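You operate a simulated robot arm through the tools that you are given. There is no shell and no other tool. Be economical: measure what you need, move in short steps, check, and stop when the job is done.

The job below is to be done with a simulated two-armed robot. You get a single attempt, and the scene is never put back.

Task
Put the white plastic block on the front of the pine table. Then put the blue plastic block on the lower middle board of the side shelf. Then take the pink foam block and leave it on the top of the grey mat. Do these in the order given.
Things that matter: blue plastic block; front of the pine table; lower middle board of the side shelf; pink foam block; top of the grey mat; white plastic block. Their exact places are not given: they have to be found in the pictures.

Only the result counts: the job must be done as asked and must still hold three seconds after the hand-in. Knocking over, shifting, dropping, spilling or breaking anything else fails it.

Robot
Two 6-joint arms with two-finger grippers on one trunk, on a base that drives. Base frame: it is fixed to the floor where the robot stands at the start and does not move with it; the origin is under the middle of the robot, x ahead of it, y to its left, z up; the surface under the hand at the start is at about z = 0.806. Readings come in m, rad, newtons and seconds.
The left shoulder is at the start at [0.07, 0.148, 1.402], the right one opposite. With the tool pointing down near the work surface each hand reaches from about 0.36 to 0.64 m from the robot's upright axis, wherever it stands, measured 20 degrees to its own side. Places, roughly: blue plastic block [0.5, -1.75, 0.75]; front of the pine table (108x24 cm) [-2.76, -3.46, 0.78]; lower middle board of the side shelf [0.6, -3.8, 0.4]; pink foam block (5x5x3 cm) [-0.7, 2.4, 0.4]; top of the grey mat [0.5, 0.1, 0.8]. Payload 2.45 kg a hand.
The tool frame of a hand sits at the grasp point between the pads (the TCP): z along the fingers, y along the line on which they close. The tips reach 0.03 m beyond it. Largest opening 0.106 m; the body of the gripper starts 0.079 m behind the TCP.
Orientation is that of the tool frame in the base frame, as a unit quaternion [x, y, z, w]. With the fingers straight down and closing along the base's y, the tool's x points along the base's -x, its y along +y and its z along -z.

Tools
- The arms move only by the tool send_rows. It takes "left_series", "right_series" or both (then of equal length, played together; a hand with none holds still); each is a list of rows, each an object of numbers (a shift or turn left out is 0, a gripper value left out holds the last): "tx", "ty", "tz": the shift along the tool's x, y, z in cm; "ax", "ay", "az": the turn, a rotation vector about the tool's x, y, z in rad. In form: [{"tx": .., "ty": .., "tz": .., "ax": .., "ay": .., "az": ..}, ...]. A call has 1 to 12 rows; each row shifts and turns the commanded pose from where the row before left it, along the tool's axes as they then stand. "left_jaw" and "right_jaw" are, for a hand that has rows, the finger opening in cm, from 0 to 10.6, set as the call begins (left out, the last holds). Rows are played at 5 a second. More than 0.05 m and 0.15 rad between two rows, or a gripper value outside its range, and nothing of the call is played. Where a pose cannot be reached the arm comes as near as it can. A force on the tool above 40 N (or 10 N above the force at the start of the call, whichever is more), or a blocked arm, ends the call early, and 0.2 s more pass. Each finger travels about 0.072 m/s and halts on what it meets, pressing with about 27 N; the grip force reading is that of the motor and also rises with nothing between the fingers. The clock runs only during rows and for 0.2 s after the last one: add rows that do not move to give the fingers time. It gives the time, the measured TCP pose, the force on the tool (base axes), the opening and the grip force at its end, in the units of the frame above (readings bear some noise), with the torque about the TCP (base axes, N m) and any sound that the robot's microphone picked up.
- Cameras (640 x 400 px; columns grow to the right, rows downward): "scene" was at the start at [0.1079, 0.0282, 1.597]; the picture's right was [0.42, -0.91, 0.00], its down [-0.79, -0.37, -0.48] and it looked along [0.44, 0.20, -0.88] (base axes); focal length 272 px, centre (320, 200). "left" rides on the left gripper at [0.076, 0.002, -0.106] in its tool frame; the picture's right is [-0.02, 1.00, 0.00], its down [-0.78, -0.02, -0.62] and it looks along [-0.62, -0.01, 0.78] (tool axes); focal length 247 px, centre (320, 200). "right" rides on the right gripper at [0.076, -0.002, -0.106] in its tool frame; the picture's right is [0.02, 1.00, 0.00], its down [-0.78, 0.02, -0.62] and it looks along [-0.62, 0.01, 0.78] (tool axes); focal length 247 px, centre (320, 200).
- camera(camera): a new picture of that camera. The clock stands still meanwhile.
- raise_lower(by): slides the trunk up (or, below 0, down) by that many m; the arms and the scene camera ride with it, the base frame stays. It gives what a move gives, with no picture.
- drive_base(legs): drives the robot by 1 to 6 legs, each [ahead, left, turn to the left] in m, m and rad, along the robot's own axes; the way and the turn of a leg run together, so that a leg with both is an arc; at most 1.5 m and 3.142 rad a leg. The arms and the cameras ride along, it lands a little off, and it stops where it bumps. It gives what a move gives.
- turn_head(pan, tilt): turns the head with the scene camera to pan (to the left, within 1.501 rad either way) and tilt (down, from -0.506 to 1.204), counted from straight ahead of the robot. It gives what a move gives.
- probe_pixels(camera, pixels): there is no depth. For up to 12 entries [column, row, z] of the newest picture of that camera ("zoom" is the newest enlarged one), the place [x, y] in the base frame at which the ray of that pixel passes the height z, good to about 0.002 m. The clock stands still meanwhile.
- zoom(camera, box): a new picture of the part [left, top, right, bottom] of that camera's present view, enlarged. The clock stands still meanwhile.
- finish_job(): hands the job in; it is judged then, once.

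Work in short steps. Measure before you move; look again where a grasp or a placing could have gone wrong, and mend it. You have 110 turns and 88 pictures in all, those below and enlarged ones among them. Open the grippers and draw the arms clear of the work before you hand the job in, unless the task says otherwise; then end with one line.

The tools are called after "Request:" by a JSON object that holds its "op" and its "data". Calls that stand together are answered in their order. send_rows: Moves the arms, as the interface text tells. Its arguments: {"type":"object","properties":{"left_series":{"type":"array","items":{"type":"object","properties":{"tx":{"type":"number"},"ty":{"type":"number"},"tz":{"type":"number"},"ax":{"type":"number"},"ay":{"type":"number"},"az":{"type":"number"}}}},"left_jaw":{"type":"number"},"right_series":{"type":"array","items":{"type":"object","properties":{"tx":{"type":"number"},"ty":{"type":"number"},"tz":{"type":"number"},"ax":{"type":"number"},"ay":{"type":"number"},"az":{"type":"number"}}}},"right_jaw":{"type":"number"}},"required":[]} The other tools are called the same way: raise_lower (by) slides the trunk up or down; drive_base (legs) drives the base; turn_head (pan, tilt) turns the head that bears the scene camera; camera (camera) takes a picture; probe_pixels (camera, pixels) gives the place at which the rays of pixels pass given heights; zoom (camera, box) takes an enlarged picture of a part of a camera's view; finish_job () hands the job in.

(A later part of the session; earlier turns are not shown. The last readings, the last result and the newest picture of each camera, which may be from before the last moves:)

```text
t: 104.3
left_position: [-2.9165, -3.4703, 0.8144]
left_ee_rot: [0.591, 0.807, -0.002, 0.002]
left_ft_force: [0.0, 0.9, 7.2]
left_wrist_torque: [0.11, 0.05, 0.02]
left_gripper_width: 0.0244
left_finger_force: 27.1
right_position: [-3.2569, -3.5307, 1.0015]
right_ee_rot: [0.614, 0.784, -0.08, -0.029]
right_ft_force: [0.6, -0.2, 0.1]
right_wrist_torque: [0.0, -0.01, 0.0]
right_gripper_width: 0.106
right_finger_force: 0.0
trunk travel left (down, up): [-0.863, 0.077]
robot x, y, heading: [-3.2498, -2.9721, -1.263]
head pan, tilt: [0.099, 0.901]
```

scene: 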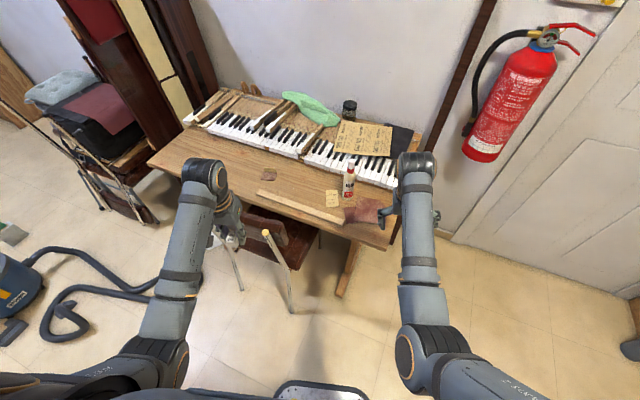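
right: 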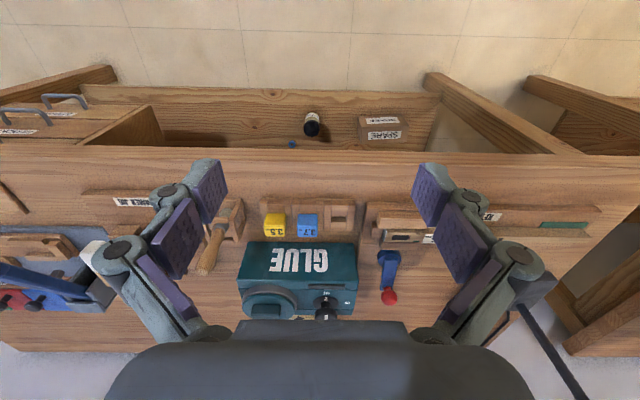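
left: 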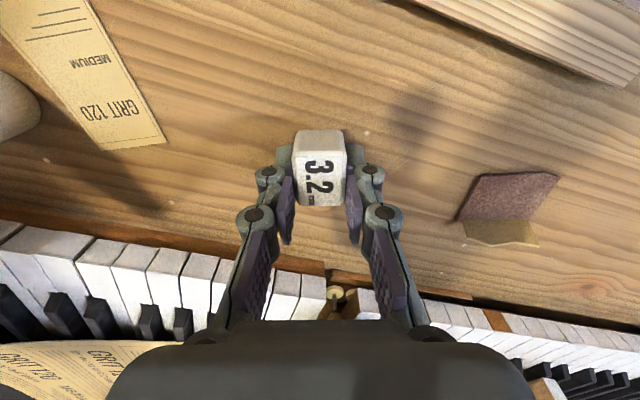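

The 7 N upward force says the block touches the table. I open the gripper a little and raise.

Request:
{"op": "send_rows", "data": {"left_series": [{}, {}, {}], "left_jaw": 5}}

Request:
{"op": "raise_lower", "data": {"by": 0.07}}

Request:
{"op": "send_rows", "data": {"left_series": [{"tz": -3}, {"tz": -4}, {"tz": -4}, {"tz": -3}, {}]}}

Request:
{"op": "camera", "data": {"camera": "left"}}

```text
t: 105.1
left_position: [-2.9165, -3.4703, 0.8139]
left_ee_rot: [0.591, 0.806, -0.003, 0.001]
left_ft_force: [-0.3, 0.8, 1.0]
left_wrist_torque: [0.02, 0.0, 0.03]
left_gripper_width: 0.0503
left_finger_force: 0.0
right_position: [-3.2552, -3.5316, 1.0024]
right_ee_rot: [0.614, 0.785, -0.081, -0.03]
right_ft_force: [-1.2, 0.3, -0.5]
right_wrist_torque: [0.0, 0.0, 0.02]
right_gripper_width: 0.1059
right_finger_force: 0.1
trunk travel left (down, up): [-0.863, 0.077]
robot x, y, heading: [-3.2447, -2.9707, -1.265]
head pan, tilt: [0.099, 0.901]
```

```text
t: 106.2
left_position: [-2.9161, -3.4702, 0.8846]
left_ee_rot: [0.591, 0.807, -0.002, 0.001]
left_ft_force: [0.4, 0.2, 0.2]
left_wrist_torque: [0.0, -0.04, -0.02]
left_gripper_width: 0.0504
left_finger_force: 0.1
right_position: [-3.2563, -3.5319, 1.0725]
right_ee_rot: [0.614, 0.784, -0.08, -0.03]
right_ft_force: [-0.3, -0.4, 0.1]
right_wrist_torque: [0.04, -0.01, 0.01]
right_gripper_width: 0.106
right_finger_force: 0.1
trunk travel left (down, up): [-0.933, 0.007]
robot x, y, heading: [-3.2458, -2.9731, -1.263]
head pan, tilt: [0.099, 0.901]
```

```text
t: 107.3
left_position: [-2.9153, -3.4678, 1.0263]
left_ee_rot: [0.591, 0.806, -0.002, 0.001]
left_ft_force: [-0.1, -0.3, -0.7]
left_wrist_torque: [0.0, -0.02, -0.01]
left_gripper_width: 0.0501
left_finger_force: 0.1
right_position: [-3.256, -3.5327, 1.0725]
right_ee_rot: [0.615, 0.784, -0.081, -0.029]
right_ft_force: [-0.3, -0.5, 0.7]
right_wrist_torque: [-0.03, -0.01, 0.0]
right_gripper_width: 0.106
right_finger_force: 0.1
trunk travel left (down, up): [-0.933, 0.007]
robot x, y, heading: [-3.2477, -2.9692, -1.263]
head pan, tilt: [0.099, 0.901]
```

```text
54 pictures are left
```

left: 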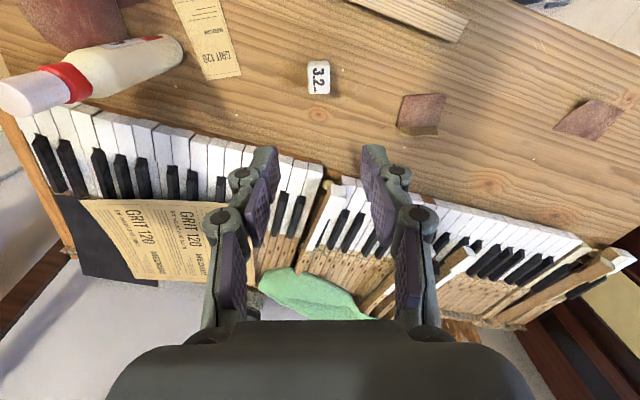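

White block is placed, upright on the front strip. I back off, turn to face +x and slide to the clear lane.

Request:
{"op": "drive_base", "data": {"legs": [[-0.7, 0, 0], [0, 0, 1.265], [0.15, 1.1, 0]]}}

Request:
{"op": "turn_head", "data": {"pan": 0, "tilt": 0.6}}

Request:
{"op": "camera", "data": {"camera": "scene"}}

```text
t: 119.7
left_position: [-2.7088, -1.0347, 1.025]
left_ee_rot: [0.011, 1.0, 0.0, 0.003]
left_ft_force: [-0.1, 0.5, -0.6]
left_wrist_torque: [-0.01, -0.03, 0.06]
left_gripper_width: 0.0502
left_finger_force: 0.0
right_position: [-2.7596, -1.3775, 1.0713]
right_ee_rot: [0.043, 0.995, -0.082, 0.023]
right_ft_force: [-0.1, 0.7, -0.1]
right_wrist_torque: [0.01, -0.02, -0.01]
right_gripper_width: 0.1061
right_finger_force: 0.0
trunk travel left (down, up): [-0.933, 0.007]
robot x, y, heading: [-3.2899, -1.1883, -0.028]
head pan, tilt: [0.099, 0.901]
```

```text
t: 120.5
left_position: [-2.7102, -1.0343, 1.0251]
left_ee_rot: [0.011, 1.0, -0.001, 0.002]
left_ft_force: [0.6, 0.1, 0.4]
left_wrist_torque: [-0.02, 0.0, 0.02]
left_gripper_width: 0.05
left_finger_force: 0.1
right_position: [-2.7601, -1.3779, 1.0716]
right_ee_rot: [0.043, 0.995, -0.083, 0.024]
right_ft_force: [0.3, -0.9, 0.0]
right_wrist_torque: [0.02, 0.04, -0.01]
right_gripper_width: 0.1058
right_finger_force: 0.1
trunk travel left (down, up): [-0.933, 0.007]
robot x, y, heading: [-3.2875, -1.1879, -0.028]
head pan, tilt: [0.0, 0.6]
```

```text
53 pictures are left
```

scene: 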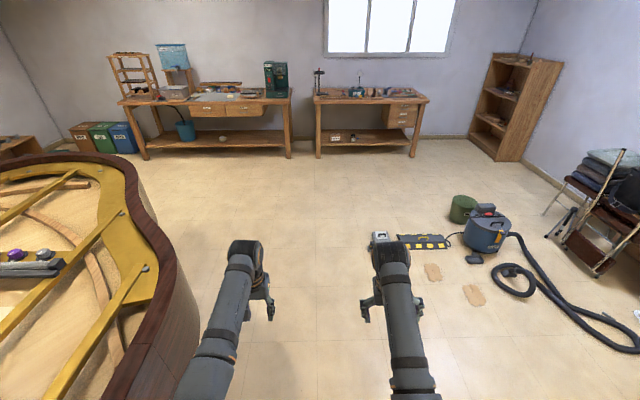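

Lane ahead is clear. I drive back +x along it and then slide to the second bench.

Request:
{"op": "drive_base", "data": {"legs": [[0, 0, 0.02], [1.45, 0, 0], [1.4, 0, 0], [0, -0.4, 0]]}}

Request:
{"op": "camera", "data": {"camera": "right"}}

Request:
{"op": "camera", "data": {"camera": "scene"}}

```text
t: 136.3
left_position: [0.0712, -1.3588, 1.0247]
left_ee_rot: [-0.03, 1.0, -0.001, 0.001]
left_ft_force: [0.2, 0.4, -0.4]
left_wrist_torque: [0.02, 0.01, 0.04]
left_gripper_width: 0.0498
left_finger_force: 0.1
right_position: [0.049, -1.7051, 1.0724]
right_ee_rot: [0.002, 0.996, -0.082, 0.027]
right_ft_force: [-0.7, -0.1, 0.2]
right_wrist_torque: [0.0, -0.02, -0.01]
right_gripper_width: 0.1063
right_finger_force: 0.2
trunk travel left (down, up): [-0.933, 0.007]
robot x, y, heading: [-0.4928, -1.561, 0.061]
head pan, tilt: [0.0, 0.6]
```

```text
52 pictures are left
```

right: 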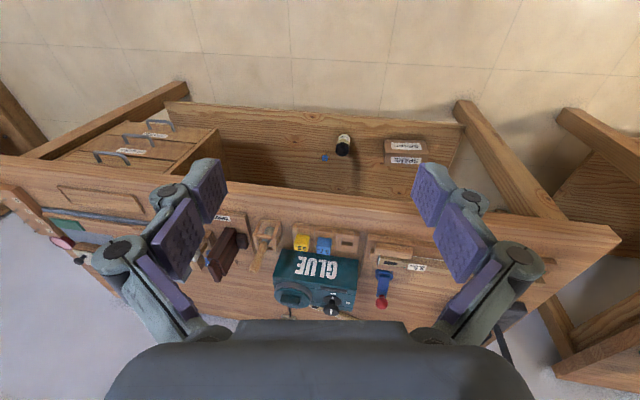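

```text
51 pictures are left
```

scene: 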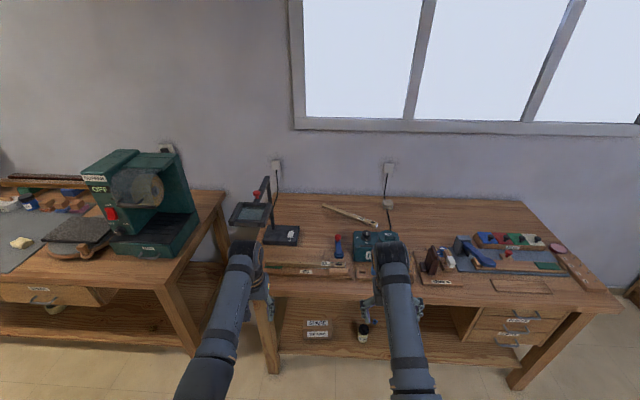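

I zoom on the rack in the right camera and probe the blue block and bench edge.

Request:
{"op": "zoom", "data": {"camera": "right", "box": [240, 190, 400, 290]}}

Request:
{"op": "probe_pixels", "data": {"camera": "right", "pixels": [[323, 245, 0.79], [316, 240, 0.79], [331, 240, 0.79], [323, 204, 0.75], [316, 215, 0.75], [302, 243, 0.79], [346, 240, 0.77], [300, 265, 0.85]]}}

```text
4.00 times, centred on (320, 240) of right
```

zoom: 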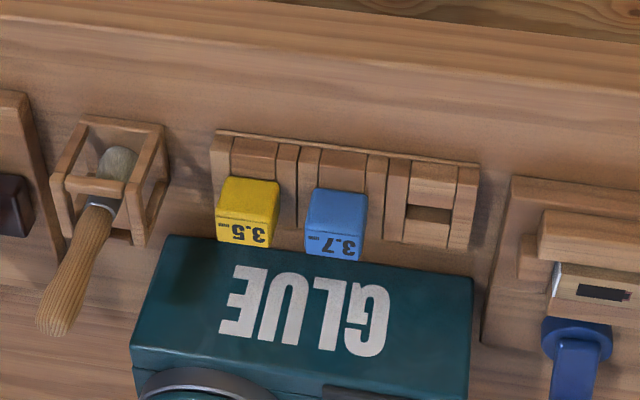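

```text
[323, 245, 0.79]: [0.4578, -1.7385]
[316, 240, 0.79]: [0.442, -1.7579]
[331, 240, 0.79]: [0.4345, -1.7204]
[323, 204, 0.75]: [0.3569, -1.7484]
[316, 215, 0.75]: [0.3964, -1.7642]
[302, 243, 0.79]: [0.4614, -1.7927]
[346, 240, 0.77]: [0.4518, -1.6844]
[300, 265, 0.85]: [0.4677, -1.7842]
```

The blue block stands in a wooden socket. I'll use the left hand (away from the magnifier lamp): straighten the heading, slide to y≈-1.9 and go nearer; also straighten the right hand.

Request:
{"op": "drive_base", "data": {"legs": [[0, 0, -0.06], [0, -0.37, 0], [0.3, 0, 0]]}}

Request:
{"op": "send_rows", "data": {"right_series": [{"ax": -0.082, "ay": 0.027, "az": 0}, {"ax": -0.082, "ay": 0.027, "az": 0}, {}]}}

Request:
{"op": "camera", "data": {"camera": "left"}}

```text
t: 140.7
left_position: [0.3833, -1.7317, 1.0279]
left_ee_rot: [-0.009, 1.0, -0.001, 0.002]
left_ft_force: [0.4, -0.7, 0.2]
left_wrist_torque: [0.03, -0.03, -0.05]
left_gripper_width: 0.0501
left_finger_force: 0.1
right_position: [0.3462, -2.0773, 1.0726]
right_ee_rot: [0.022, 0.996, -0.082, 0.026]
right_ft_force: [0.2, 0.6, 0.0]
right_wrist_torque: [-0.01, -0.04, -0.02]
right_gripper_width: 0.1058
right_finger_force: 0.0
trunk travel left (down, up): [-0.933, 0.007]
robot x, y, heading: [-0.1885, -1.9085, 0.019]
head pan, tilt: [0.0, 0.6]
```

```text
t: 141.5
left_position: [0.3858, -1.7306, 1.0244]
left_ee_rot: [-0.01, 1.0, 0.0, 0.001]
left_ft_force: [-0.5, 1.0, -0.5]
left_wrist_torque: [-0.02, 0.02, 0.02]
left_gripper_width: 0.0497
left_finger_force: 0.0
right_position: [0.349, -2.0757, 1.0736]
right_ee_rot: [0.023, 1.0, 0.001, -0.001]
right_ft_force: [-0.4, 0.4, 0.3]
right_wrist_torque: [0.0, 0.01, -0.02]
right_gripper_width: 0.1061
right_finger_force: 0.1
trunk travel left (down, up): [-0.933, 0.007]
robot x, y, heading: [-0.185, -1.9115, 0.018]
head pan, tilt: [0.0, 0.6]
```

```text
49 pictures are left
```

left: 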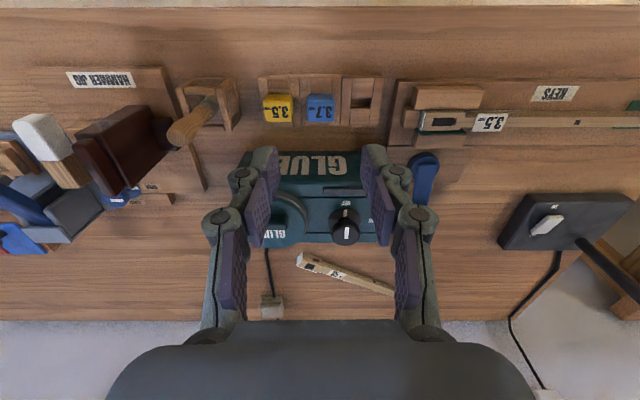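

Request:
{"op": "zoom", "data": {"camera": "left", "box": [250, 60, 400, 150]}}

Request:
{"op": "probe_pixels", "data": {"camera": "left", "pixels": [[307, 94, 0.79], [334, 94, 0.79], [307, 121, 0.79], [334, 121, 0.79], [343, 78, 0.75], [381, 78, 0.75], [343, 125, 0.75], [381, 125, 0.75], [345, 5, 0.75], [340, 180, 0.85]]}}

```text
4.27 times, centred on (325, 105) of left
```

zoom: 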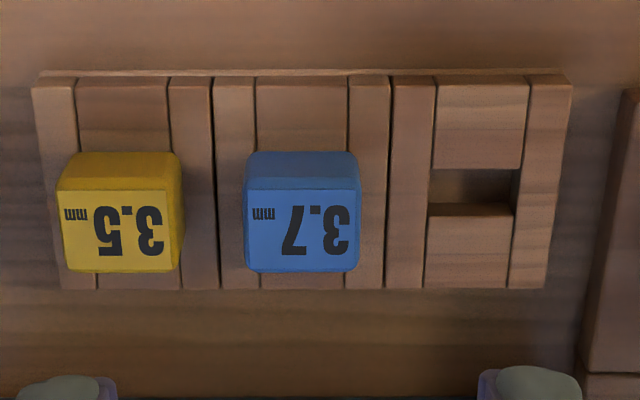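

```text
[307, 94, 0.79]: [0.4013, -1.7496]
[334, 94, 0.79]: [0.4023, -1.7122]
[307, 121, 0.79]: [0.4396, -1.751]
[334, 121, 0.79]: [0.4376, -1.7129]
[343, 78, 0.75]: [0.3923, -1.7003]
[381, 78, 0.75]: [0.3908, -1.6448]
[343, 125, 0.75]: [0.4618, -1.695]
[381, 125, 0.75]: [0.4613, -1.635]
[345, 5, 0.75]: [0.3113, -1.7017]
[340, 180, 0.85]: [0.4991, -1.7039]
```

The block is ~37 mm, standing proud (~33 mm) on its rack, label up. For the shelf I'll need a tilted tool, so I pitch the left fingers forward by 45° here and look again.

Request:
{"op": "send_rows", "data": {"left_series": [{"ay": -0.131}, {"ay": -0.131}, {"ay": -0.131}, {"ay": -0.131}, {"ay": -0.131}, {"ay": -0.131}, {}, {}], "left_jaw": 4.8}}

Request:
{"op": "camera", "data": {"camera": "left"}}

Request:
{"op": "turn_head", "data": {"pan": 0.25, "tilt": 0.9}}

Request:
{"op": "camera", "data": {"camera": "scene"}}

```text
t: 143.3
left_position: [0.3843, -1.7327, 1.0261]
left_ee_rot: [-0.009, 0.923, 0.003, 0.385]
left_ft_force: [0.0, 0.2, 0.4]
left_wrist_torque: [-0.02, -0.01, 0.01]
left_gripper_width: 0.048
left_finger_force: 0.1
right_position: [0.3484, -2.0762, 1.0726]
right_ee_rot: [0.023, 1.0, 0.001, 0.0]
right_ft_force: [-0.6, 0.1, -0.2]
right_wrist_torque: [0.0, -0.04, -0.02]
right_gripper_width: 0.1059
right_finger_force: 0.0
trunk travel left (down, up): [-0.933, 0.007]
robot x, y, heading: [-0.1857, -1.9101, 0.018]
head pan, tilt: [0.0, 0.6]
```

```text
47 pictures are left
```

left: 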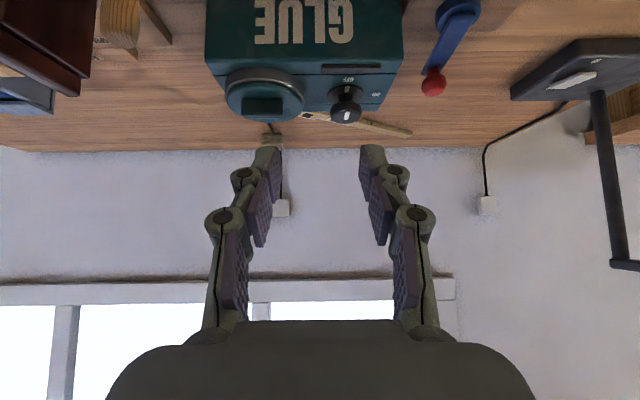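

```text
t: 144.1
left_position: [0.3848, -1.7324, 1.025]
left_ee_rot: [-0.009, 0.923, 0.003, 0.384]
left_ft_force: [-0.9, -0.1, 0.0]
left_wrist_torque: [0.0, -0.03, -0.02]
left_gripper_width: 0.0479
left_finger_force: 0.0
right_position: [0.3473, -2.0769, 1.073]
right_ee_rot: [0.022, 1.0, 0.001, 0.0]
right_ft_force: [-0.4, 0.1, 0.5]
right_wrist_torque: [0.0, 0.04, -0.02]
right_gripper_width: 0.1061
right_finger_force: 0.0
trunk travel left (down, up): [-0.933, 0.007]
robot x, y, heading: [-0.1863, -1.9101, 0.016]
head pan, tilt: [0.25, 0.901]
```

```text
46 pictures are left
```

scene: 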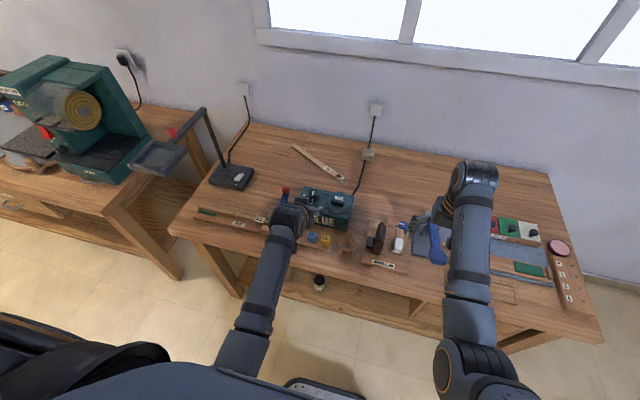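

Tilt works. I zoom the scene camera on the blue block to triangulate its height.

Request:
{"op": "zoom", "data": {"camera": "scene", "box": [280, 215, 360, 265]}}

```text
8.00 times, centred on (320, 240) of scene
```

zoom: 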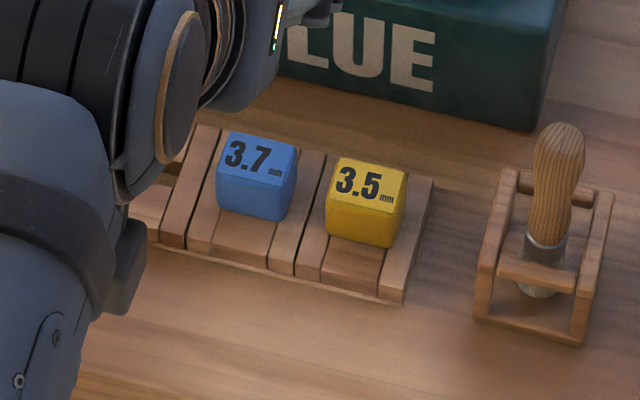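

Request:
{"op": "probe_pixels", "data": {"camera": "zoom", "pixels": [[219, 166, 0.79], [284, 183, 0.79], [297, 145, 0.79], [232, 133, 0.79], [219, 166, 0.77], [284, 183, 0.77], [221, 204, 0.76], [281, 221, 0.76], [285, 272, 0.75], [326, 156, 0.79], [329, 165, 0.75]]}}

```text
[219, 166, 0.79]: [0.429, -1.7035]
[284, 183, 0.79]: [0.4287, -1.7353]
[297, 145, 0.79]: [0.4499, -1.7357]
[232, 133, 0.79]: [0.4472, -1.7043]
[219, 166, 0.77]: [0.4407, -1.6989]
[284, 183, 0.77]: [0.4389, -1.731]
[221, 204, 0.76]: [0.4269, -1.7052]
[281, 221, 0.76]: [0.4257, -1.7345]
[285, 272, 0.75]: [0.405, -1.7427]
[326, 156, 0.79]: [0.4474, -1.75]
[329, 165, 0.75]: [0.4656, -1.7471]
```

Triangulation: blue top ≈ z 0.845, x 0.399–0.420, y ≈ -1.732±0.015, rack top ≈0.815; yellow is too near for a y-grip, so I'll grip front/back. I undo the tilt, yaw 90°, and drive 8 cm nearer.

Request:
{"op": "send_rows", "data": {"left_series": [{"ay": 0.131}, {"ay": 0.131}, {"ay": 0.131}, {"ay": 0.131}, {"ay": 0.131}, {"ay": 0.131}, {}]}}

Request:
{"op": "drive_base", "data": {"legs": [[0.08, 0, -0.018]]}}

Request:
{"op": "send_rows", "data": {"left_series": [{"az": 0.143}, {"az": 0.143}, {"az": 0.143}, {"az": 0.143}, {"az": 0.143}, {"az": 0.143}, {"az": 0.143}, {"az": 0.143}, {"az": 0.143}, {"az": 0.143}, {"az": 0.143}, {}], "left_jaw": 5}}

Request:
{"op": "camera", "data": {"camera": "left"}}

```text
t: 145.7
left_position: [0.3835, -1.7328, 1.0251]
left_ee_rot: [-0.009, 1.0, -0.001, 0.0]
left_ft_force: [0.3, 0.2, -0.3]
left_wrist_torque: [0.0, -0.05, 0.03]
left_gripper_width: 0.048
left_finger_force: 0.1
right_position: [0.348, -2.0764, 1.0721]
right_ee_rot: [0.023, 1.0, 0.001, 0.0]
right_ft_force: [0.5, -0.7, -0.7]
right_wrist_torque: [0.0, 0.0, -0.02]
right_gripper_width: 0.1061
right_finger_force: 0.0
trunk travel left (down, up): [-0.933, 0.007]
robot x, y, heading: [-0.1886, -1.9118, 0.022]
head pan, tilt: [0.25, 0.901]
```

```text
t: 146.8
left_position: [0.4599, -1.7407, 1.0291]
left_ee_rot: [-0.001, 1.0, -0.001, 0.004]
left_ft_force: [-0.7, 0.5, 0.9]
left_wrist_torque: [-0.01, -0.04, 0.02]
left_gripper_width: 0.0483
left_finger_force: 0.0
right_position: [0.4172, -2.0847, 1.0746]
right_ee_rot: [0.032, 0.999, 0.001, 0.003]
right_ft_force: [0.3, 0.0, 1.1]
right_wrist_torque: [0.01, -0.06, 0.02]
right_gripper_width: 0.1059
right_finger_force: 0.0
trunk travel left (down, up): [-0.933, 0.007]
robot x, y, heading: [-0.1108, -1.9089, 0.003]
head pan, tilt: [0.25, 0.901]
```

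```text
t: 149.3
left_position: [0.4651, -1.7418, 1.025]
left_ee_rot: [0.707, 0.707, 0.002, 0.002]
left_ft_force: [-0.6, 0.4, 0.6]
left_wrist_torque: [0.01, -0.03, 0.02]
left_gripper_width: 0.05
left_finger_force: 0.1
right_position: [0.4234, -2.0843, 1.0736]
right_ee_rot: [0.031, 1.0, 0.0, -0.001]
right_ft_force: [0.0, -0.8, -0.4]
right_wrist_torque: [-0.03, -0.05, 0.0]
right_gripper_width: 0.1058
right_finger_force: 0.1
trunk travel left (down, up): [-0.933, 0.007]
robot x, y, heading: [-0.1083, -1.9112, 0.006]
head pan, tilt: [0.25, 0.901]
```

```text
44 pictures are left
```

left: 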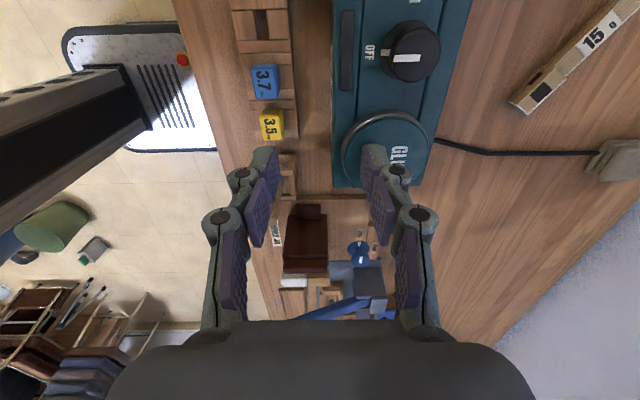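

I probe the blue block corners and the glue-pot edge from this view.

Request:
{"op": "zoom", "data": {"camera": "left", "box": [220, 30, 360, 150]}}

Request:
{"op": "probe_pixels", "data": {"camera": "left", "pixels": [[250, 66, 0.845], [279, 66, 0.845], [279, 98, 0.845], [254, 99, 0.845], [332, 90, 0.85], [332, 90, 0.88], [286, 130, 0.82]]}}

```text
3.33 times, centred on (290, 90) of left
```

zoom: 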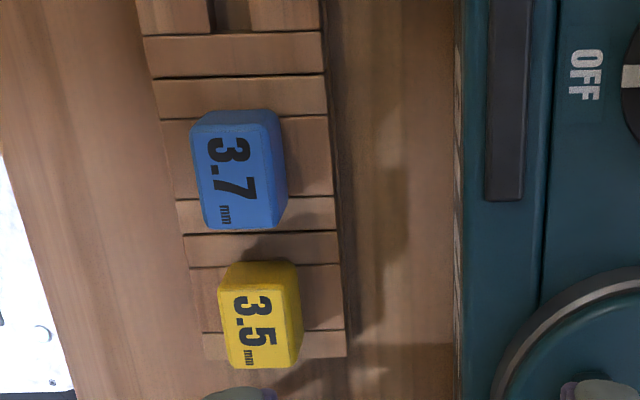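

```text
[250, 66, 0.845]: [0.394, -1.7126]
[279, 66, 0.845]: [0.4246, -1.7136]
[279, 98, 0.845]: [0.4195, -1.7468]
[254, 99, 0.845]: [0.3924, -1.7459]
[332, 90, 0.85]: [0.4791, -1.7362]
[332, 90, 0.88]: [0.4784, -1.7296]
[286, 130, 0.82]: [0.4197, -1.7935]
```

Centre (0.407,-1.731). I move above it, then descend to TCP z≈0.87 and look.

Request:
{"op": "send_rows", "data": {"left_series": [{"ty": -3, "tx": 0.6}, {"ty": -2.8, "tx": 0.5}, {}, {"tz": 4}, {"tz": 4}, {"tz": 4}, {"tz": 3}, {}]}}

Request:
{"op": "camera", "data": {"camera": "left"}}

```text
t: 151.2
left_position: [0.4085, -1.7281, 0.8784]
left_ee_rot: [0.707, 0.708, 0.001, 0.002]
left_ft_force: [-0.2, -0.5, -0.2]
left_wrist_torque: [-0.01, 0.0, 0.02]
left_gripper_width: 0.0501
left_finger_force: 0.1
right_position: [0.4218, -2.0855, 1.0727]
right_ee_rot: [0.031, 1.0, 0.001, 0.0]
right_ft_force: [0.0, -0.3, 0.3]
right_wrist_torque: [0.0, 0.03, 0.04]
right_gripper_width: 0.106
right_finger_force: 0.1
trunk travel left (down, up): [-0.933, 0.007]
robot x, y, heading: [-0.1118, -1.9084, -0.003]
head pan, tilt: [0.25, 0.901]
```

```text
42 pictures are left
```

left: 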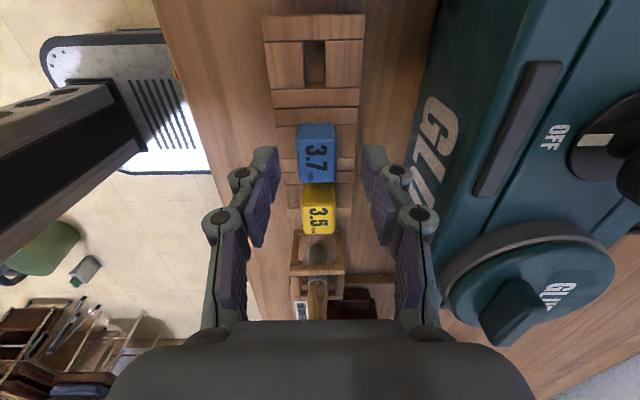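

Aligned. I descend 2.8 cm more and check.

Request:
{"op": "send_rows", "data": {"left_series": [{"tz": 1.5}, {"tz": 1.2}, {}]}}

Request:
{"op": "camera", "data": {"camera": "left"}}

```text
t: 151.9
left_position: [0.4072, -1.728, 0.8494]
left_ee_rot: [0.707, 0.707, 0.002, 0.001]
left_ft_force: [0.1, 1.2, -0.3]
left_wrist_torque: [0.03, -0.03, -0.01]
left_gripper_width: 0.0499
left_finger_force: 0.1
right_position: [0.4225, -2.0859, 1.0722]
right_ee_rot: [0.032, 0.999, 0.002, -0.001]
right_ft_force: [0.0, 0.3, 1.6]
right_wrist_torque: [0.02, -0.01, -0.01]
right_gripper_width: 0.1058
right_finger_force: 0.1
trunk travel left (down, up): [-0.933, 0.007]
robot x, y, heading: [-0.1084, -1.9095, -0.001]
head pan, tilt: [0.25, 0.901]
```

```text
41 pictures are left
```

left: 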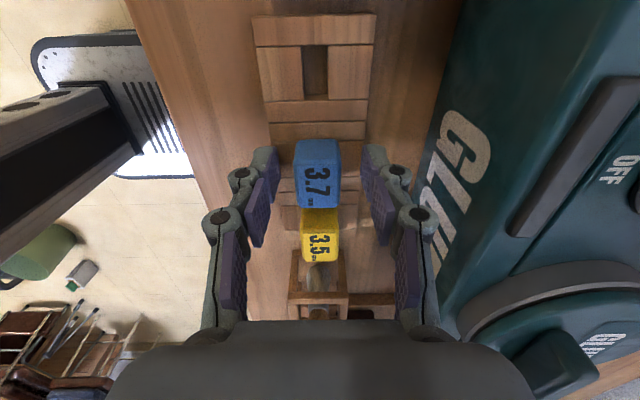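

Well placed. I close and then lift straight up.

Request:
{"op": "send_rows", "data": {"left_series": [{}, {}, {}, {}], "left_jaw": 1.5}}

Request:
{"op": "send_rows", "data": {"left_series": [{"tz": -1}, {"tz": -2}, {"tz": -3}, {"tz": -4}, {"tz": -4}, {"tz": -3}, {}]}}

Request:
{"op": "camera", "data": {"camera": "left"}}

```text
t: 152.9
left_position: [0.4072, -1.7285, 0.8502]
left_ee_rot: [0.707, 0.707, -0.001, 0.001]
left_ft_force: [0.0, -1.2, -0.3]
left_wrist_torque: [0.0, 0.0, 0.01]
left_gripper_width: 0.0248
left_finger_force: 26.9
right_position: [0.423, -2.0844, 1.0717]
right_ee_rot: [0.032, 1.0, 0.001, 0.0]
right_ft_force: [-1.2, -0.5, 0.7]
right_wrist_torque: [0.02, -0.02, 0.01]
right_gripper_width: 0.1061
right_finger_force: 0.0
trunk travel left (down, up): [-0.933, 0.007]
robot x, y, heading: [-0.109, -1.9098, 0.002]
head pan, tilt: [0.25, 0.901]
```

```text
t: 154.6
left_position: [0.4059, -1.7313, 1.0158]
left_ee_rot: [0.707, 0.708, 0.0, 0.001]
left_ft_force: [-0.9, 1.3, -0.4]
left_wrist_torque: [0.01, 0.0, 0.0]
left_gripper_width: 0.0249
left_finger_force: 27.2
right_position: [0.4231, -2.0849, 1.0713]
right_ee_rot: [0.031, 1.0, 0.001, -0.001]
right_ft_force: [0.1, -0.1, 0.8]
right_wrist_torque: [0.0, -0.01, -0.02]
right_gripper_width: 0.1056
right_finger_force: 0.0
trunk travel left (down, up): [-0.933, 0.007]
robot x, y, heading: [-0.11, -1.9081, 0.001]
head pan, tilt: [0.25, 0.901]
```

```text
40 pictures are left
```

left: 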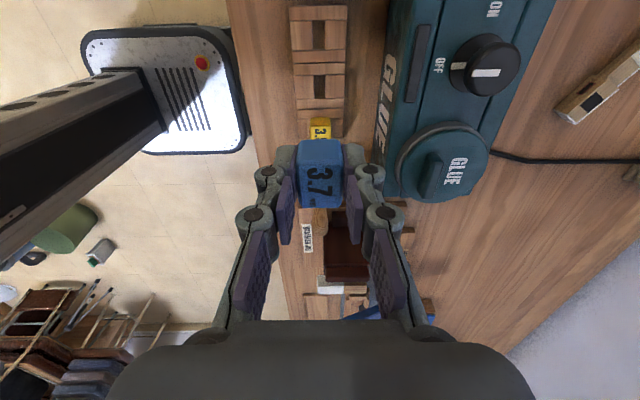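

Blue is held cleanly. I back off, turn to face -y (the shelf) and look; I also probe my own base plate for its size.

Request:
{"op": "probe_pixels", "data": {"camera": "left", "pixels": [[243, 90, 0.1], [160, 152, 0.1], [85, 40, 0.1], [243, 90, 0.3], [160, 152, 0.3]]}}

Request:
{"op": "drive_base", "data": {"legs": [[-0.4, 0, 0], [0, 0, -1.57], [0.5, 0, 0]]}}

Request:
{"op": "turn_head", "data": {"pan": 0.4, "tilt": 0.6}}

Request:
{"op": "camera", "data": {"camera": "scene"}}

```text
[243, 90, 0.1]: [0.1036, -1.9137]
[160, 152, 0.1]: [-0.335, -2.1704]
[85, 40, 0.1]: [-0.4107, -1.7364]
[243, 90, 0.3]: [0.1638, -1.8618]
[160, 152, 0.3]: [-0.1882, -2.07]
```

```text
t: 163.3
left_position: [-0.3379, -2.9154, 1.0168]
left_ee_rot: [1.0, -0.01, -0.001, 0.001]
left_ft_force: [-0.1, 1.0, -0.4]
left_wrist_torque: [-0.01, 0.0, 0.04]
left_gripper_width: 0.0248
left_finger_force: 27.4
right_position: [-0.6935, -2.9251, 1.0735]
right_ee_rot: [0.735, 0.678, 0.001, 0.0]
right_ft_force: [-1.0, 0.3, 1.1]
right_wrist_torque: [-0.01, 0.02, -0.03]
right_gripper_width: 0.106
right_finger_force: 0.0
trunk travel left (down, up): [-0.933, 0.007]
robot x, y, heading: [-0.511, -2.4, -1.591]
head pan, tilt: [0.25, 0.901]
```

```text
t: 164.1
left_position: [-0.3405, -2.9172, 1.0159]
left_ee_rot: [1.0, -0.009, -0.001, 0.001]
left_ft_force: [0.3, -0.4, 0.4]
left_wrist_torque: [0.01, -0.01, -0.01]
left_gripper_width: 0.0249
left_finger_force: 27.0
right_position: [-0.6917, -2.9273, 1.0708]
right_ee_rot: [0.736, 0.677, 0.001, 0.0]
right_ft_force: [-0.7, -0.9, 0.1]
right_wrist_torque: [0.0, 0.01, 0.01]
right_gripper_width: 0.1058
right_finger_force: 0.0
trunk travel left (down, up): [-0.933, 0.007]
robot x, y, heading: [-0.5041, -2.4006, -1.583]
head pan, tilt: [0.4, 0.6]
```

```text
39 pictures are left
```

scene: 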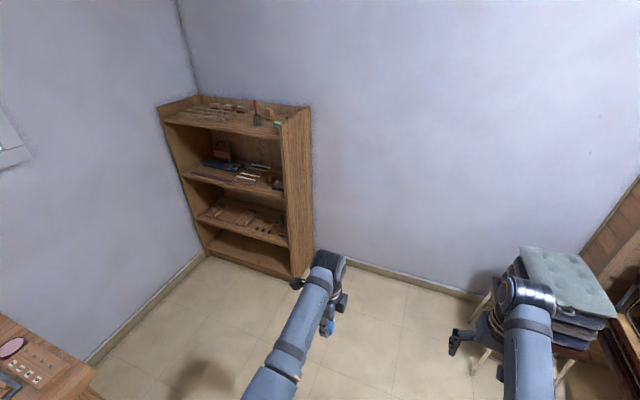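

I zoom on the shelf.

Request:
{"op": "zoom", "data": {"camera": "scene", "box": [150, 90, 330, 290]}}

Request:
{"op": "probe_pixels", "data": {"camera": "scene", "pixels": [[206, 254, 0], [299, 279, 0], [197, 219, 0.4], [287, 246, 0.4], [185, 177, 0.7], [283, 194, 0.7], [169, 120, 1.0], [283, 135, 1.0], [90, 390, 0.78], [80, 362, 0.78]]}}

```text
2.00 times, centred on (240, 190) of scene
```

zoom: 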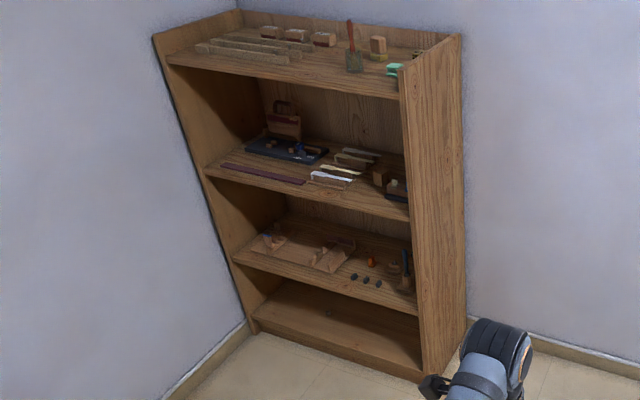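

```text
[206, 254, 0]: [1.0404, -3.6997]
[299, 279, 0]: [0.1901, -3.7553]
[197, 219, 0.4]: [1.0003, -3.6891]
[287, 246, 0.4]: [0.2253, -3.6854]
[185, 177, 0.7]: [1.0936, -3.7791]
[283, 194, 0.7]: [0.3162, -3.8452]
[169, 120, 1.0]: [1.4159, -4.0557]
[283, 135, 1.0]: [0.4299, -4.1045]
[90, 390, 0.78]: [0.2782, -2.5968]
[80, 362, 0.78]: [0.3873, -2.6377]
```

Shelf front at y≈-3.70, x 0.2–1.02; lower-middle board z≈0.39–0.40, next board ≈0.78, so there is room. I go down to y≈-3.05 and slide partly to +x.

Request:
{"op": "drive_base", "data": {"legs": [[0.64, 0, 0.012], [0, 0.4, 0]]}}

Request:
{"op": "turn_head", "data": {"pan": 0.3, "tilt": 0.75}}

Request:
{"op": "camera", "data": {"camera": "scene"}}

```text
t: 169.8
left_position: [0.071, -3.5509, 1.0168]
left_ee_rot: [1.0, -0.001, 0.0, 0.001]
left_ft_force: [0.4, 0.1, 0.0]
left_wrist_torque: [0.02, -0.01, 0.01]
left_gripper_width: 0.0246
left_finger_force: 26.9
right_position: [-0.2814, -3.5669, 1.071]
right_ee_rot: [0.73, 0.683, 0.0, 0.001]
right_ft_force: [0.7, 0.5, 0.2]
right_wrist_torque: [0.0, -0.02, 0.04]
right_gripper_width: 0.1061
right_finger_force: 0.1
trunk travel left (down, up): [-0.933, 0.007]
robot x, y, heading: [-0.1008, -3.0406, -1.574]
head pan, tilt: [0.4, 0.6]
```

```text
t: 170.5
left_position: [0.072, -3.5503, 1.0173]
left_ee_rot: [1.0, -0.001, -0.001, 0.001]
left_ft_force: [0.1, -0.6, -1.0]
left_wrist_torque: [0.02, -0.01, 0.03]
left_gripper_width: 0.0248
left_finger_force: 27.3
right_position: [-0.2815, -3.566, 1.0707]
right_ee_rot: [0.731, 0.683, 0.001, 0.0]
right_ft_force: [0.6, -0.3, -0.7]
right_wrist_torque: [-0.02, -0.02, -0.01]
right_gripper_width: 0.106
right_finger_force: 0.1
trunk travel left (down, up): [-0.933, 0.007]
robot x, y, heading: [-0.1011, -3.0353, -1.573]
head pan, tilt: [0.3, 0.75]
```

```text
37 pictures are left
```

scene: 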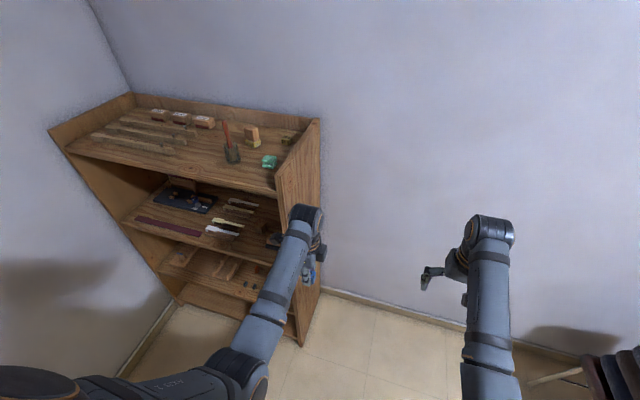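

I lower the trunk by 0.5 m and un-yaw the left tool.

Request:
{"op": "raise_lower", "data": {"by": -0.5}}

Request:
{"op": "send_rows", "data": {"left_series": [{"az": -0.143}, {"az": -0.143}, {"az": -0.143}, {"az": -0.143}, {"az": -0.143}, {"az": -0.143}, {"az": -0.143}, {"az": -0.143}, {"az": -0.143}, {"az": -0.143}, {"az": -0.143}, {}]}}

Request:
{"op": "send_rows", "data": {"left_series": [{"ay": -0.143}, {"ay": -0.143}, {"ay": -0.143}, {"ay": -0.143}, {"ay": -0.143}, {"ay": -0.143}, {"ay": -0.143}, {"ay": -0.143}, {"ay": -0.143}, {"ay": -0.143}, {"ay": -0.143}, {}]}}

Request:
{"op": "camera", "data": {"camera": "scene"}}

```text
refused: -0.5 is not a number from -0.4 to 0.4
```

```text
t: 173.1
left_position: [0.0712, -3.5512, 1.016]
left_ee_rot: [0.707, 0.707, -0.001, 0.0]
left_ft_force: [-0.9, 1.2, -0.5]
left_wrist_torque: [0.01, 0.01, 0.02]
left_gripper_width: 0.0246
left_finger_force: 27.0
right_position: [-0.2813, -3.5655, 1.0725]
right_ee_rot: [0.73, 0.683, 0.001, 0.0]
right_ft_force: [0.5, -0.1, 0.9]
right_wrist_torque: [0.01, -0.01, 0.04]
right_gripper_width: 0.106
right_finger_force: 0.1
trunk travel left (down, up): [-0.933, 0.007]
robot x, y, heading: [-0.1011, -3.0386, -1.574]
head pan, tilt: [0.3, 0.75]
```

```text
t: 175.7
left_position: [0.0725, -3.5509, 1.0151]
left_ee_rot: [-0.499, -0.498, 0.503, -0.5]
left_ft_force: [-0.9, -0.3, 1.0]
left_wrist_torque: [-0.04, 0.02, -0.01]
left_gripper_width: 0.0246
left_finger_force: 26.8
right_position: [-0.2819, -3.5677, 1.0735]
right_ee_rot: [0.73, 0.684, 0.001, 0.001]
right_ft_force: [0.3, -0.5, 0.2]
right_wrist_torque: [0.01, 0.03, 0.0]
right_gripper_width: 0.1059
right_finger_force: 0.1
trunk travel left (down, up): [-0.933, 0.007]
robot x, y, heading: [-0.1006, -3.0357, -1.573]
head pan, tilt: [0.3, 0.75]
```

```text
36 pictures are left
```

scene: 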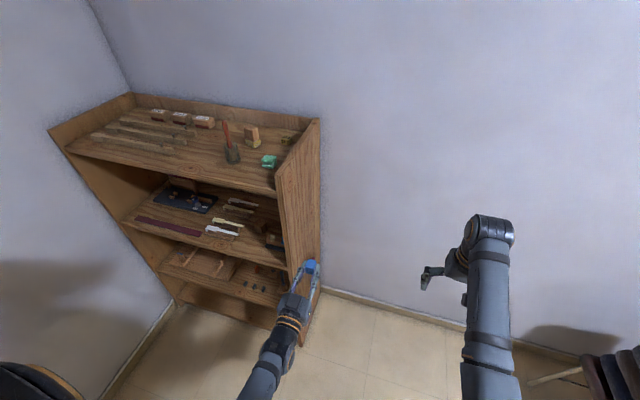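

The tool is now horizontal with the block at the front. I lower the trunk in two steps and look at the board.

Request:
{"op": "raise_lower", "data": {"by": -0.4}}

Request:
{"op": "turn_head", "data": {"pan": 0.7, "tilt": 0.6}}

Request:
{"op": "camera", "data": {"camera": "scene"}}

```text
t: 179.6
left_position: [0.0726, -3.5501, 0.6158]
left_ee_rot: [-0.498, -0.499, 0.502, -0.501]
left_ft_force: [0.3, 0.3, -1.1]
left_wrist_torque: [0.03, 0.01, 0.0]
left_gripper_width: 0.0245
left_finger_force: 26.7
right_position: [-0.2807, -3.5663, 0.6723]
right_ee_rot: [0.73, 0.683, 0.0, 0.0]
right_ft_force: [0.0, -0.2, 0.5]
right_wrist_torque: [0.02, 0.01, -0.02]
right_gripper_width: 0.1058
right_finger_force: 0.0
trunk travel left (down, up): [-0.533, 0.407]
robot x, y, heading: [-0.1036, -3.0386, -1.575]
head pan, tilt: [0.3, 0.75]
```

```text
t: 180.4
left_position: [0.0735, -3.5516, 0.6152]
left_ee_rot: [-0.5, -0.499, 0.501, -0.5]
left_ft_force: [-0.3, 0.4, -0.7]
left_wrist_torque: [-0.01, 0.03, 0.0]
left_gripper_width: 0.0247
left_finger_force: 27.2
right_position: [-0.2806, -3.5656, 0.671]
right_ee_rot: [0.73, 0.683, 0.001, 0.0]
right_ft_force: [0.1, 0.5, 0.8]
right_wrist_torque: [-0.01, 0.0, -0.01]
right_gripper_width: 0.1058
right_finger_force: 0.1
trunk travel left (down, up): [-0.533, 0.407]
robot x, y, heading: [-0.1027, -3.0342, -1.571]
head pan, tilt: [0.7, 0.6]
```

```text
35 pictures are left
```

scene: 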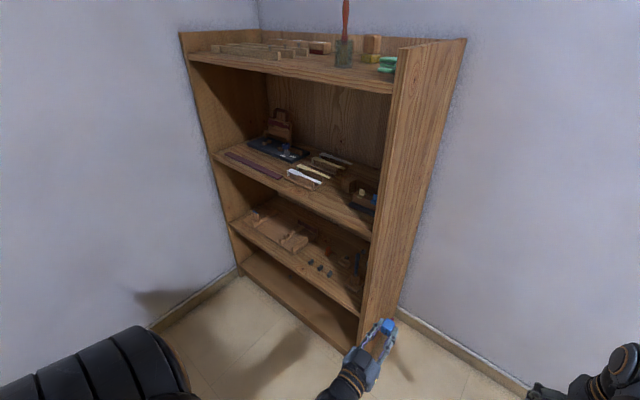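

Request:
{"op": "zoom", "data": {"camera": "scene", "box": [220, 140, 400, 330]}}

Request:
{"op": "probe_pixels", "data": {"camera": "scene", "pixels": [[230, 224, 0.4], [359, 312, 0.4], [242, 264, 0.05], [359, 346, 0.05], [310, 262, 0.4], [330, 275, 0.4], [285, 245, 0.4], [213, 153, 0.75], [372, 238, 0.75], [300, 265, 0.4], [340, 290, 0.4]]}}

```text
2.11 times, centred on (310, 235) of scene
```

zoom: 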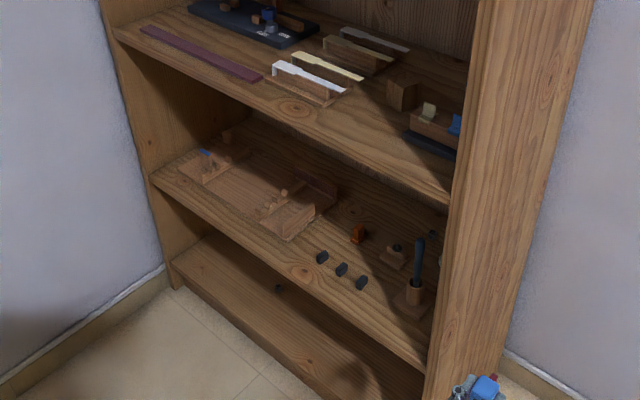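

```text
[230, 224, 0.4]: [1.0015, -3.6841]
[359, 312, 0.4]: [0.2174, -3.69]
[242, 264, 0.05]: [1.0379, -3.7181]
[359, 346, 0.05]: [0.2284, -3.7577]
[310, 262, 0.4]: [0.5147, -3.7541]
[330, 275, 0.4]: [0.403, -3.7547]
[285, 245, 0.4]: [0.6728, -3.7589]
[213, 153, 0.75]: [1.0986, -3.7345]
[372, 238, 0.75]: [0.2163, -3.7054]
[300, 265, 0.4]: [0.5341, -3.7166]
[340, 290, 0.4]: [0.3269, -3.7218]
```

I probe finer points: tray corner, dark pieces and the free gap, from the zoomed picture.

Request:
{"op": "probe_pixels", "data": {"camera": "zoom", "pixels": [[290, 240, 0.4], [335, 208, 0.4], [283, 236, 0.4], [315, 258, 0.4], [322, 263, 0.4], [225, 200, 0.4], [357, 243, 0.4], [300, 262, 0.4], [395, 300, 0.4], [367, 290, 0.4], [310, 240, 0.4], [275, 250, 0.4]]}}

```text
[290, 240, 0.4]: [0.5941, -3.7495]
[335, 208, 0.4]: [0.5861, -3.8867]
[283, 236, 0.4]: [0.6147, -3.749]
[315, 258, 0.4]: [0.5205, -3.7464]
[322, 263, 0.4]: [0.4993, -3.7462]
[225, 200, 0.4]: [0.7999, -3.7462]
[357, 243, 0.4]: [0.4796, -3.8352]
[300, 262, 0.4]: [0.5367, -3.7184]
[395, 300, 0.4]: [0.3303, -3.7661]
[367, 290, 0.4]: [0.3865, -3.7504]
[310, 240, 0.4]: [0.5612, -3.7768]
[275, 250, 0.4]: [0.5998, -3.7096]
```

Free gap: x 0.525–0.588, front edge y≈-3.687. I slide 0.48 m to +x and lower the trunk so the block is just above board height, still outside.

Request:
{"op": "drive_base", "data": {"legs": [[0, 0.483, 0]]}}

Request:
{"op": "raise_lower", "data": {"by": -0.15}}

Request:
{"op": "turn_head", "data": {"pan": 0.35, "tilt": 0.8}}

Request:
{"op": "camera", "data": {"camera": "scene"}}

Request:
{"op": "camera", "data": {"camera": "left"}}

```text
t: 183.3
left_position: [0.5675, -3.552, 0.6155]
left_ee_rot: [-0.498, -0.499, 0.503, -0.5]
left_ft_force: [-0.3, 0.3, -1.3]
left_wrist_torque: [-0.02, 0.0, -0.01]
left_gripper_width: 0.0246
left_finger_force: 26.7
right_position: [0.214, -3.5658, 0.6716]
right_ee_rot: [0.73, 0.683, 0.0, 0.0]
right_ft_force: [-0.3, 0.4, -0.5]
right_wrist_torque: [0.0, 0.04, -0.01]
right_gripper_width: 0.1059
right_finger_force: 0.2
trunk travel left (down, up): [-0.533, 0.407]
robot x, y, heading: [0.394, -3.0404, -1.578]
head pan, tilt: [0.7, 0.6]
```

```text
t: 185.1
left_position: [0.5677, -3.5523, 0.4658]
left_ee_rot: [-0.5, -0.498, 0.502, -0.5]
left_ft_force: [-0.1, 0.4, 0.3]
left_wrist_torque: [-0.03, 0.0, -0.01]
left_gripper_width: 0.0247
left_finger_force: 27.2
right_position: [0.2144, -3.5682, 0.5223]
right_ee_rot: [0.73, 0.683, 0.001, 0.001]
right_ft_force: [0.0, 0.8, 0.5]
right_wrist_torque: [-0.02, -0.02, -0.03]
right_gripper_width: 0.1059
right_finger_force: 0.1
trunk travel left (down, up): [-0.383, 0.557]
robot x, y, heading: [0.3929, -3.0362, -1.576]
head pan, tilt: [0.7, 0.6]
```

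```text
t: 185.9
left_position: [0.5676, -3.5518, 0.4661]
left_ee_rot: [-0.5, -0.498, 0.502, -0.499]
left_ft_force: [-0.2, 0.7, -0.4]
left_wrist_torque: [0.0, 0.0, 0.01]
left_gripper_width: 0.0247
left_finger_force: 27.2
right_position: [0.2142, -3.5674, 0.5224]
right_ee_rot: [0.73, 0.683, 0.0, 0.0]
right_ft_force: [-0.2, 0.8, -0.3]
right_wrist_torque: [-0.01, 0.0, 0.02]
right_gripper_width: 0.106
right_finger_force: 0.1
trunk travel left (down, up): [-0.383, 0.557]
robot x, y, heading: [0.3903, -3.0381, -1.574]
head pan, tilt: [0.351, 0.799]
```

```text
33 pictures are left
```

scene: 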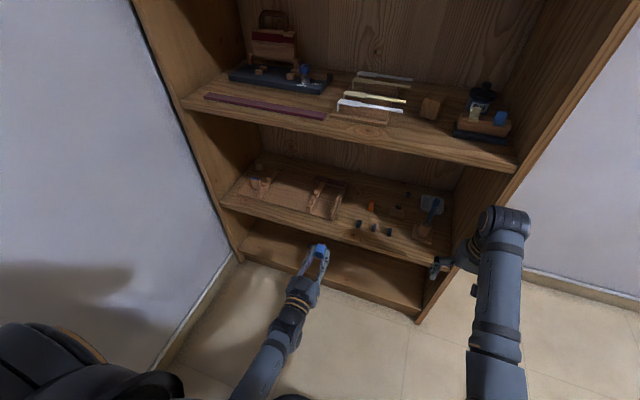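

```text
32 pictures are left
```

left: 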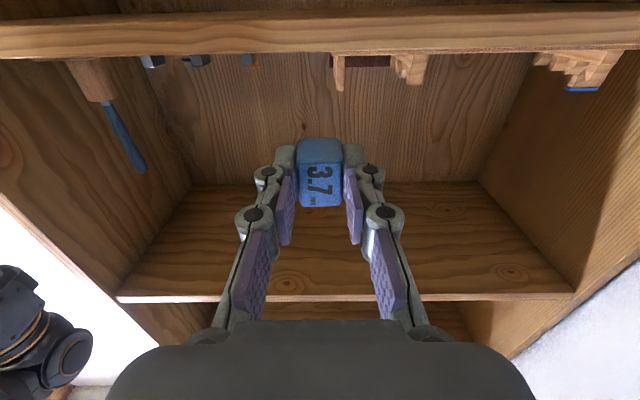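

In the left (inverted) view the board's top edge (row 55) is at z≈0.42, gap between dark piece (col 258) and tray (col 332) → x≈0.505–0.579. I move the block in over the front strip at x≈0.545.

Request:
{"op": "send_rows", "data": {"left_series": [{"ty": -2.3}, {"tz": 4}, {"tz": 4}, {"tz": 4}, {"tz": 2.8}, {}, {}]}}

Request:
{"op": "camera", "data": {"camera": "scene"}}

Request:
{"op": "camera", "data": {"camera": "left"}}

```text
t: 187.5
left_position: [0.5431, -3.6981, 0.4666]
left_ee_rot: [-0.499, -0.498, 0.502, -0.5]
left_ft_force: [-0.1, -0.7, -0.3]
left_wrist_torque: [0.01, -0.01, -0.01]
left_gripper_width: 0.0248
left_finger_force: 27.1
right_position: [0.213, -3.5661, 0.5219]
right_ee_rot: [0.73, 0.684, 0.0, -0.002]
right_ft_force: [0.7, -0.2, 1.0]
right_wrist_torque: [0.04, 0.0, 0.0]
right_gripper_width: 0.1059
right_finger_force: 0.1
trunk travel left (down, up): [-0.383, 0.557]
robot x, y, heading: [0.3939, -3.0361, -1.577]
head pan, tilt: [0.351, 0.799]
```

```text
31 pictures are left
```

scene: 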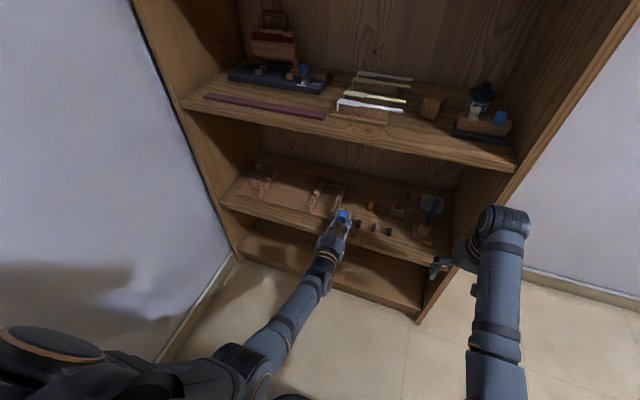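

```text
30 pictures are left
```

left: 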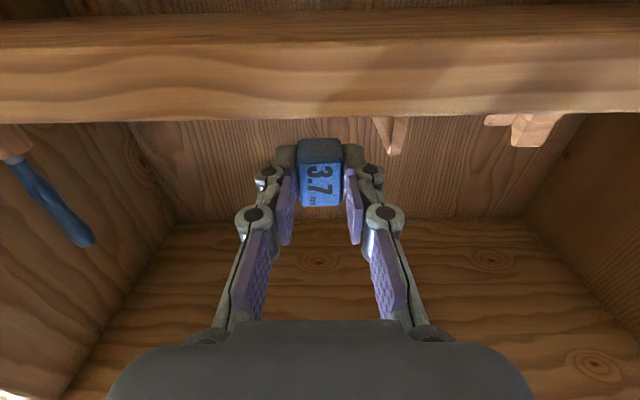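

I zoom the scene view to verify the block's place relative to tray and dark pieces.

Request:
{"op": "zoom", "data": {"camera": "scene", "box": [290, 170, 450, 280]}}

```text
3.64 times, centred on (370, 225) of scene
```

zoom: 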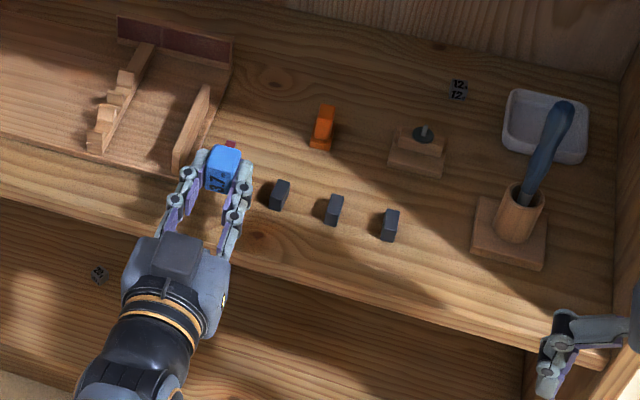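

Request:
{"op": "probe_pixels", "data": {"camera": "zoom", "pixels": [[270, 208, 0.42], [178, 168, 0.42], [210, 140, 0.42], [165, 182, 0.42], [222, 172, 0.475], [260, 262, 0.42], [283, 210, 0.42]]}}

```text
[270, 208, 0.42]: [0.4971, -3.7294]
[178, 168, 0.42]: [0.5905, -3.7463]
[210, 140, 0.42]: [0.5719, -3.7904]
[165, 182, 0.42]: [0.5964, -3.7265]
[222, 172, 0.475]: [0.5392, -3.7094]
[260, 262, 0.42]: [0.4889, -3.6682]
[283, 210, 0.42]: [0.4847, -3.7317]
```

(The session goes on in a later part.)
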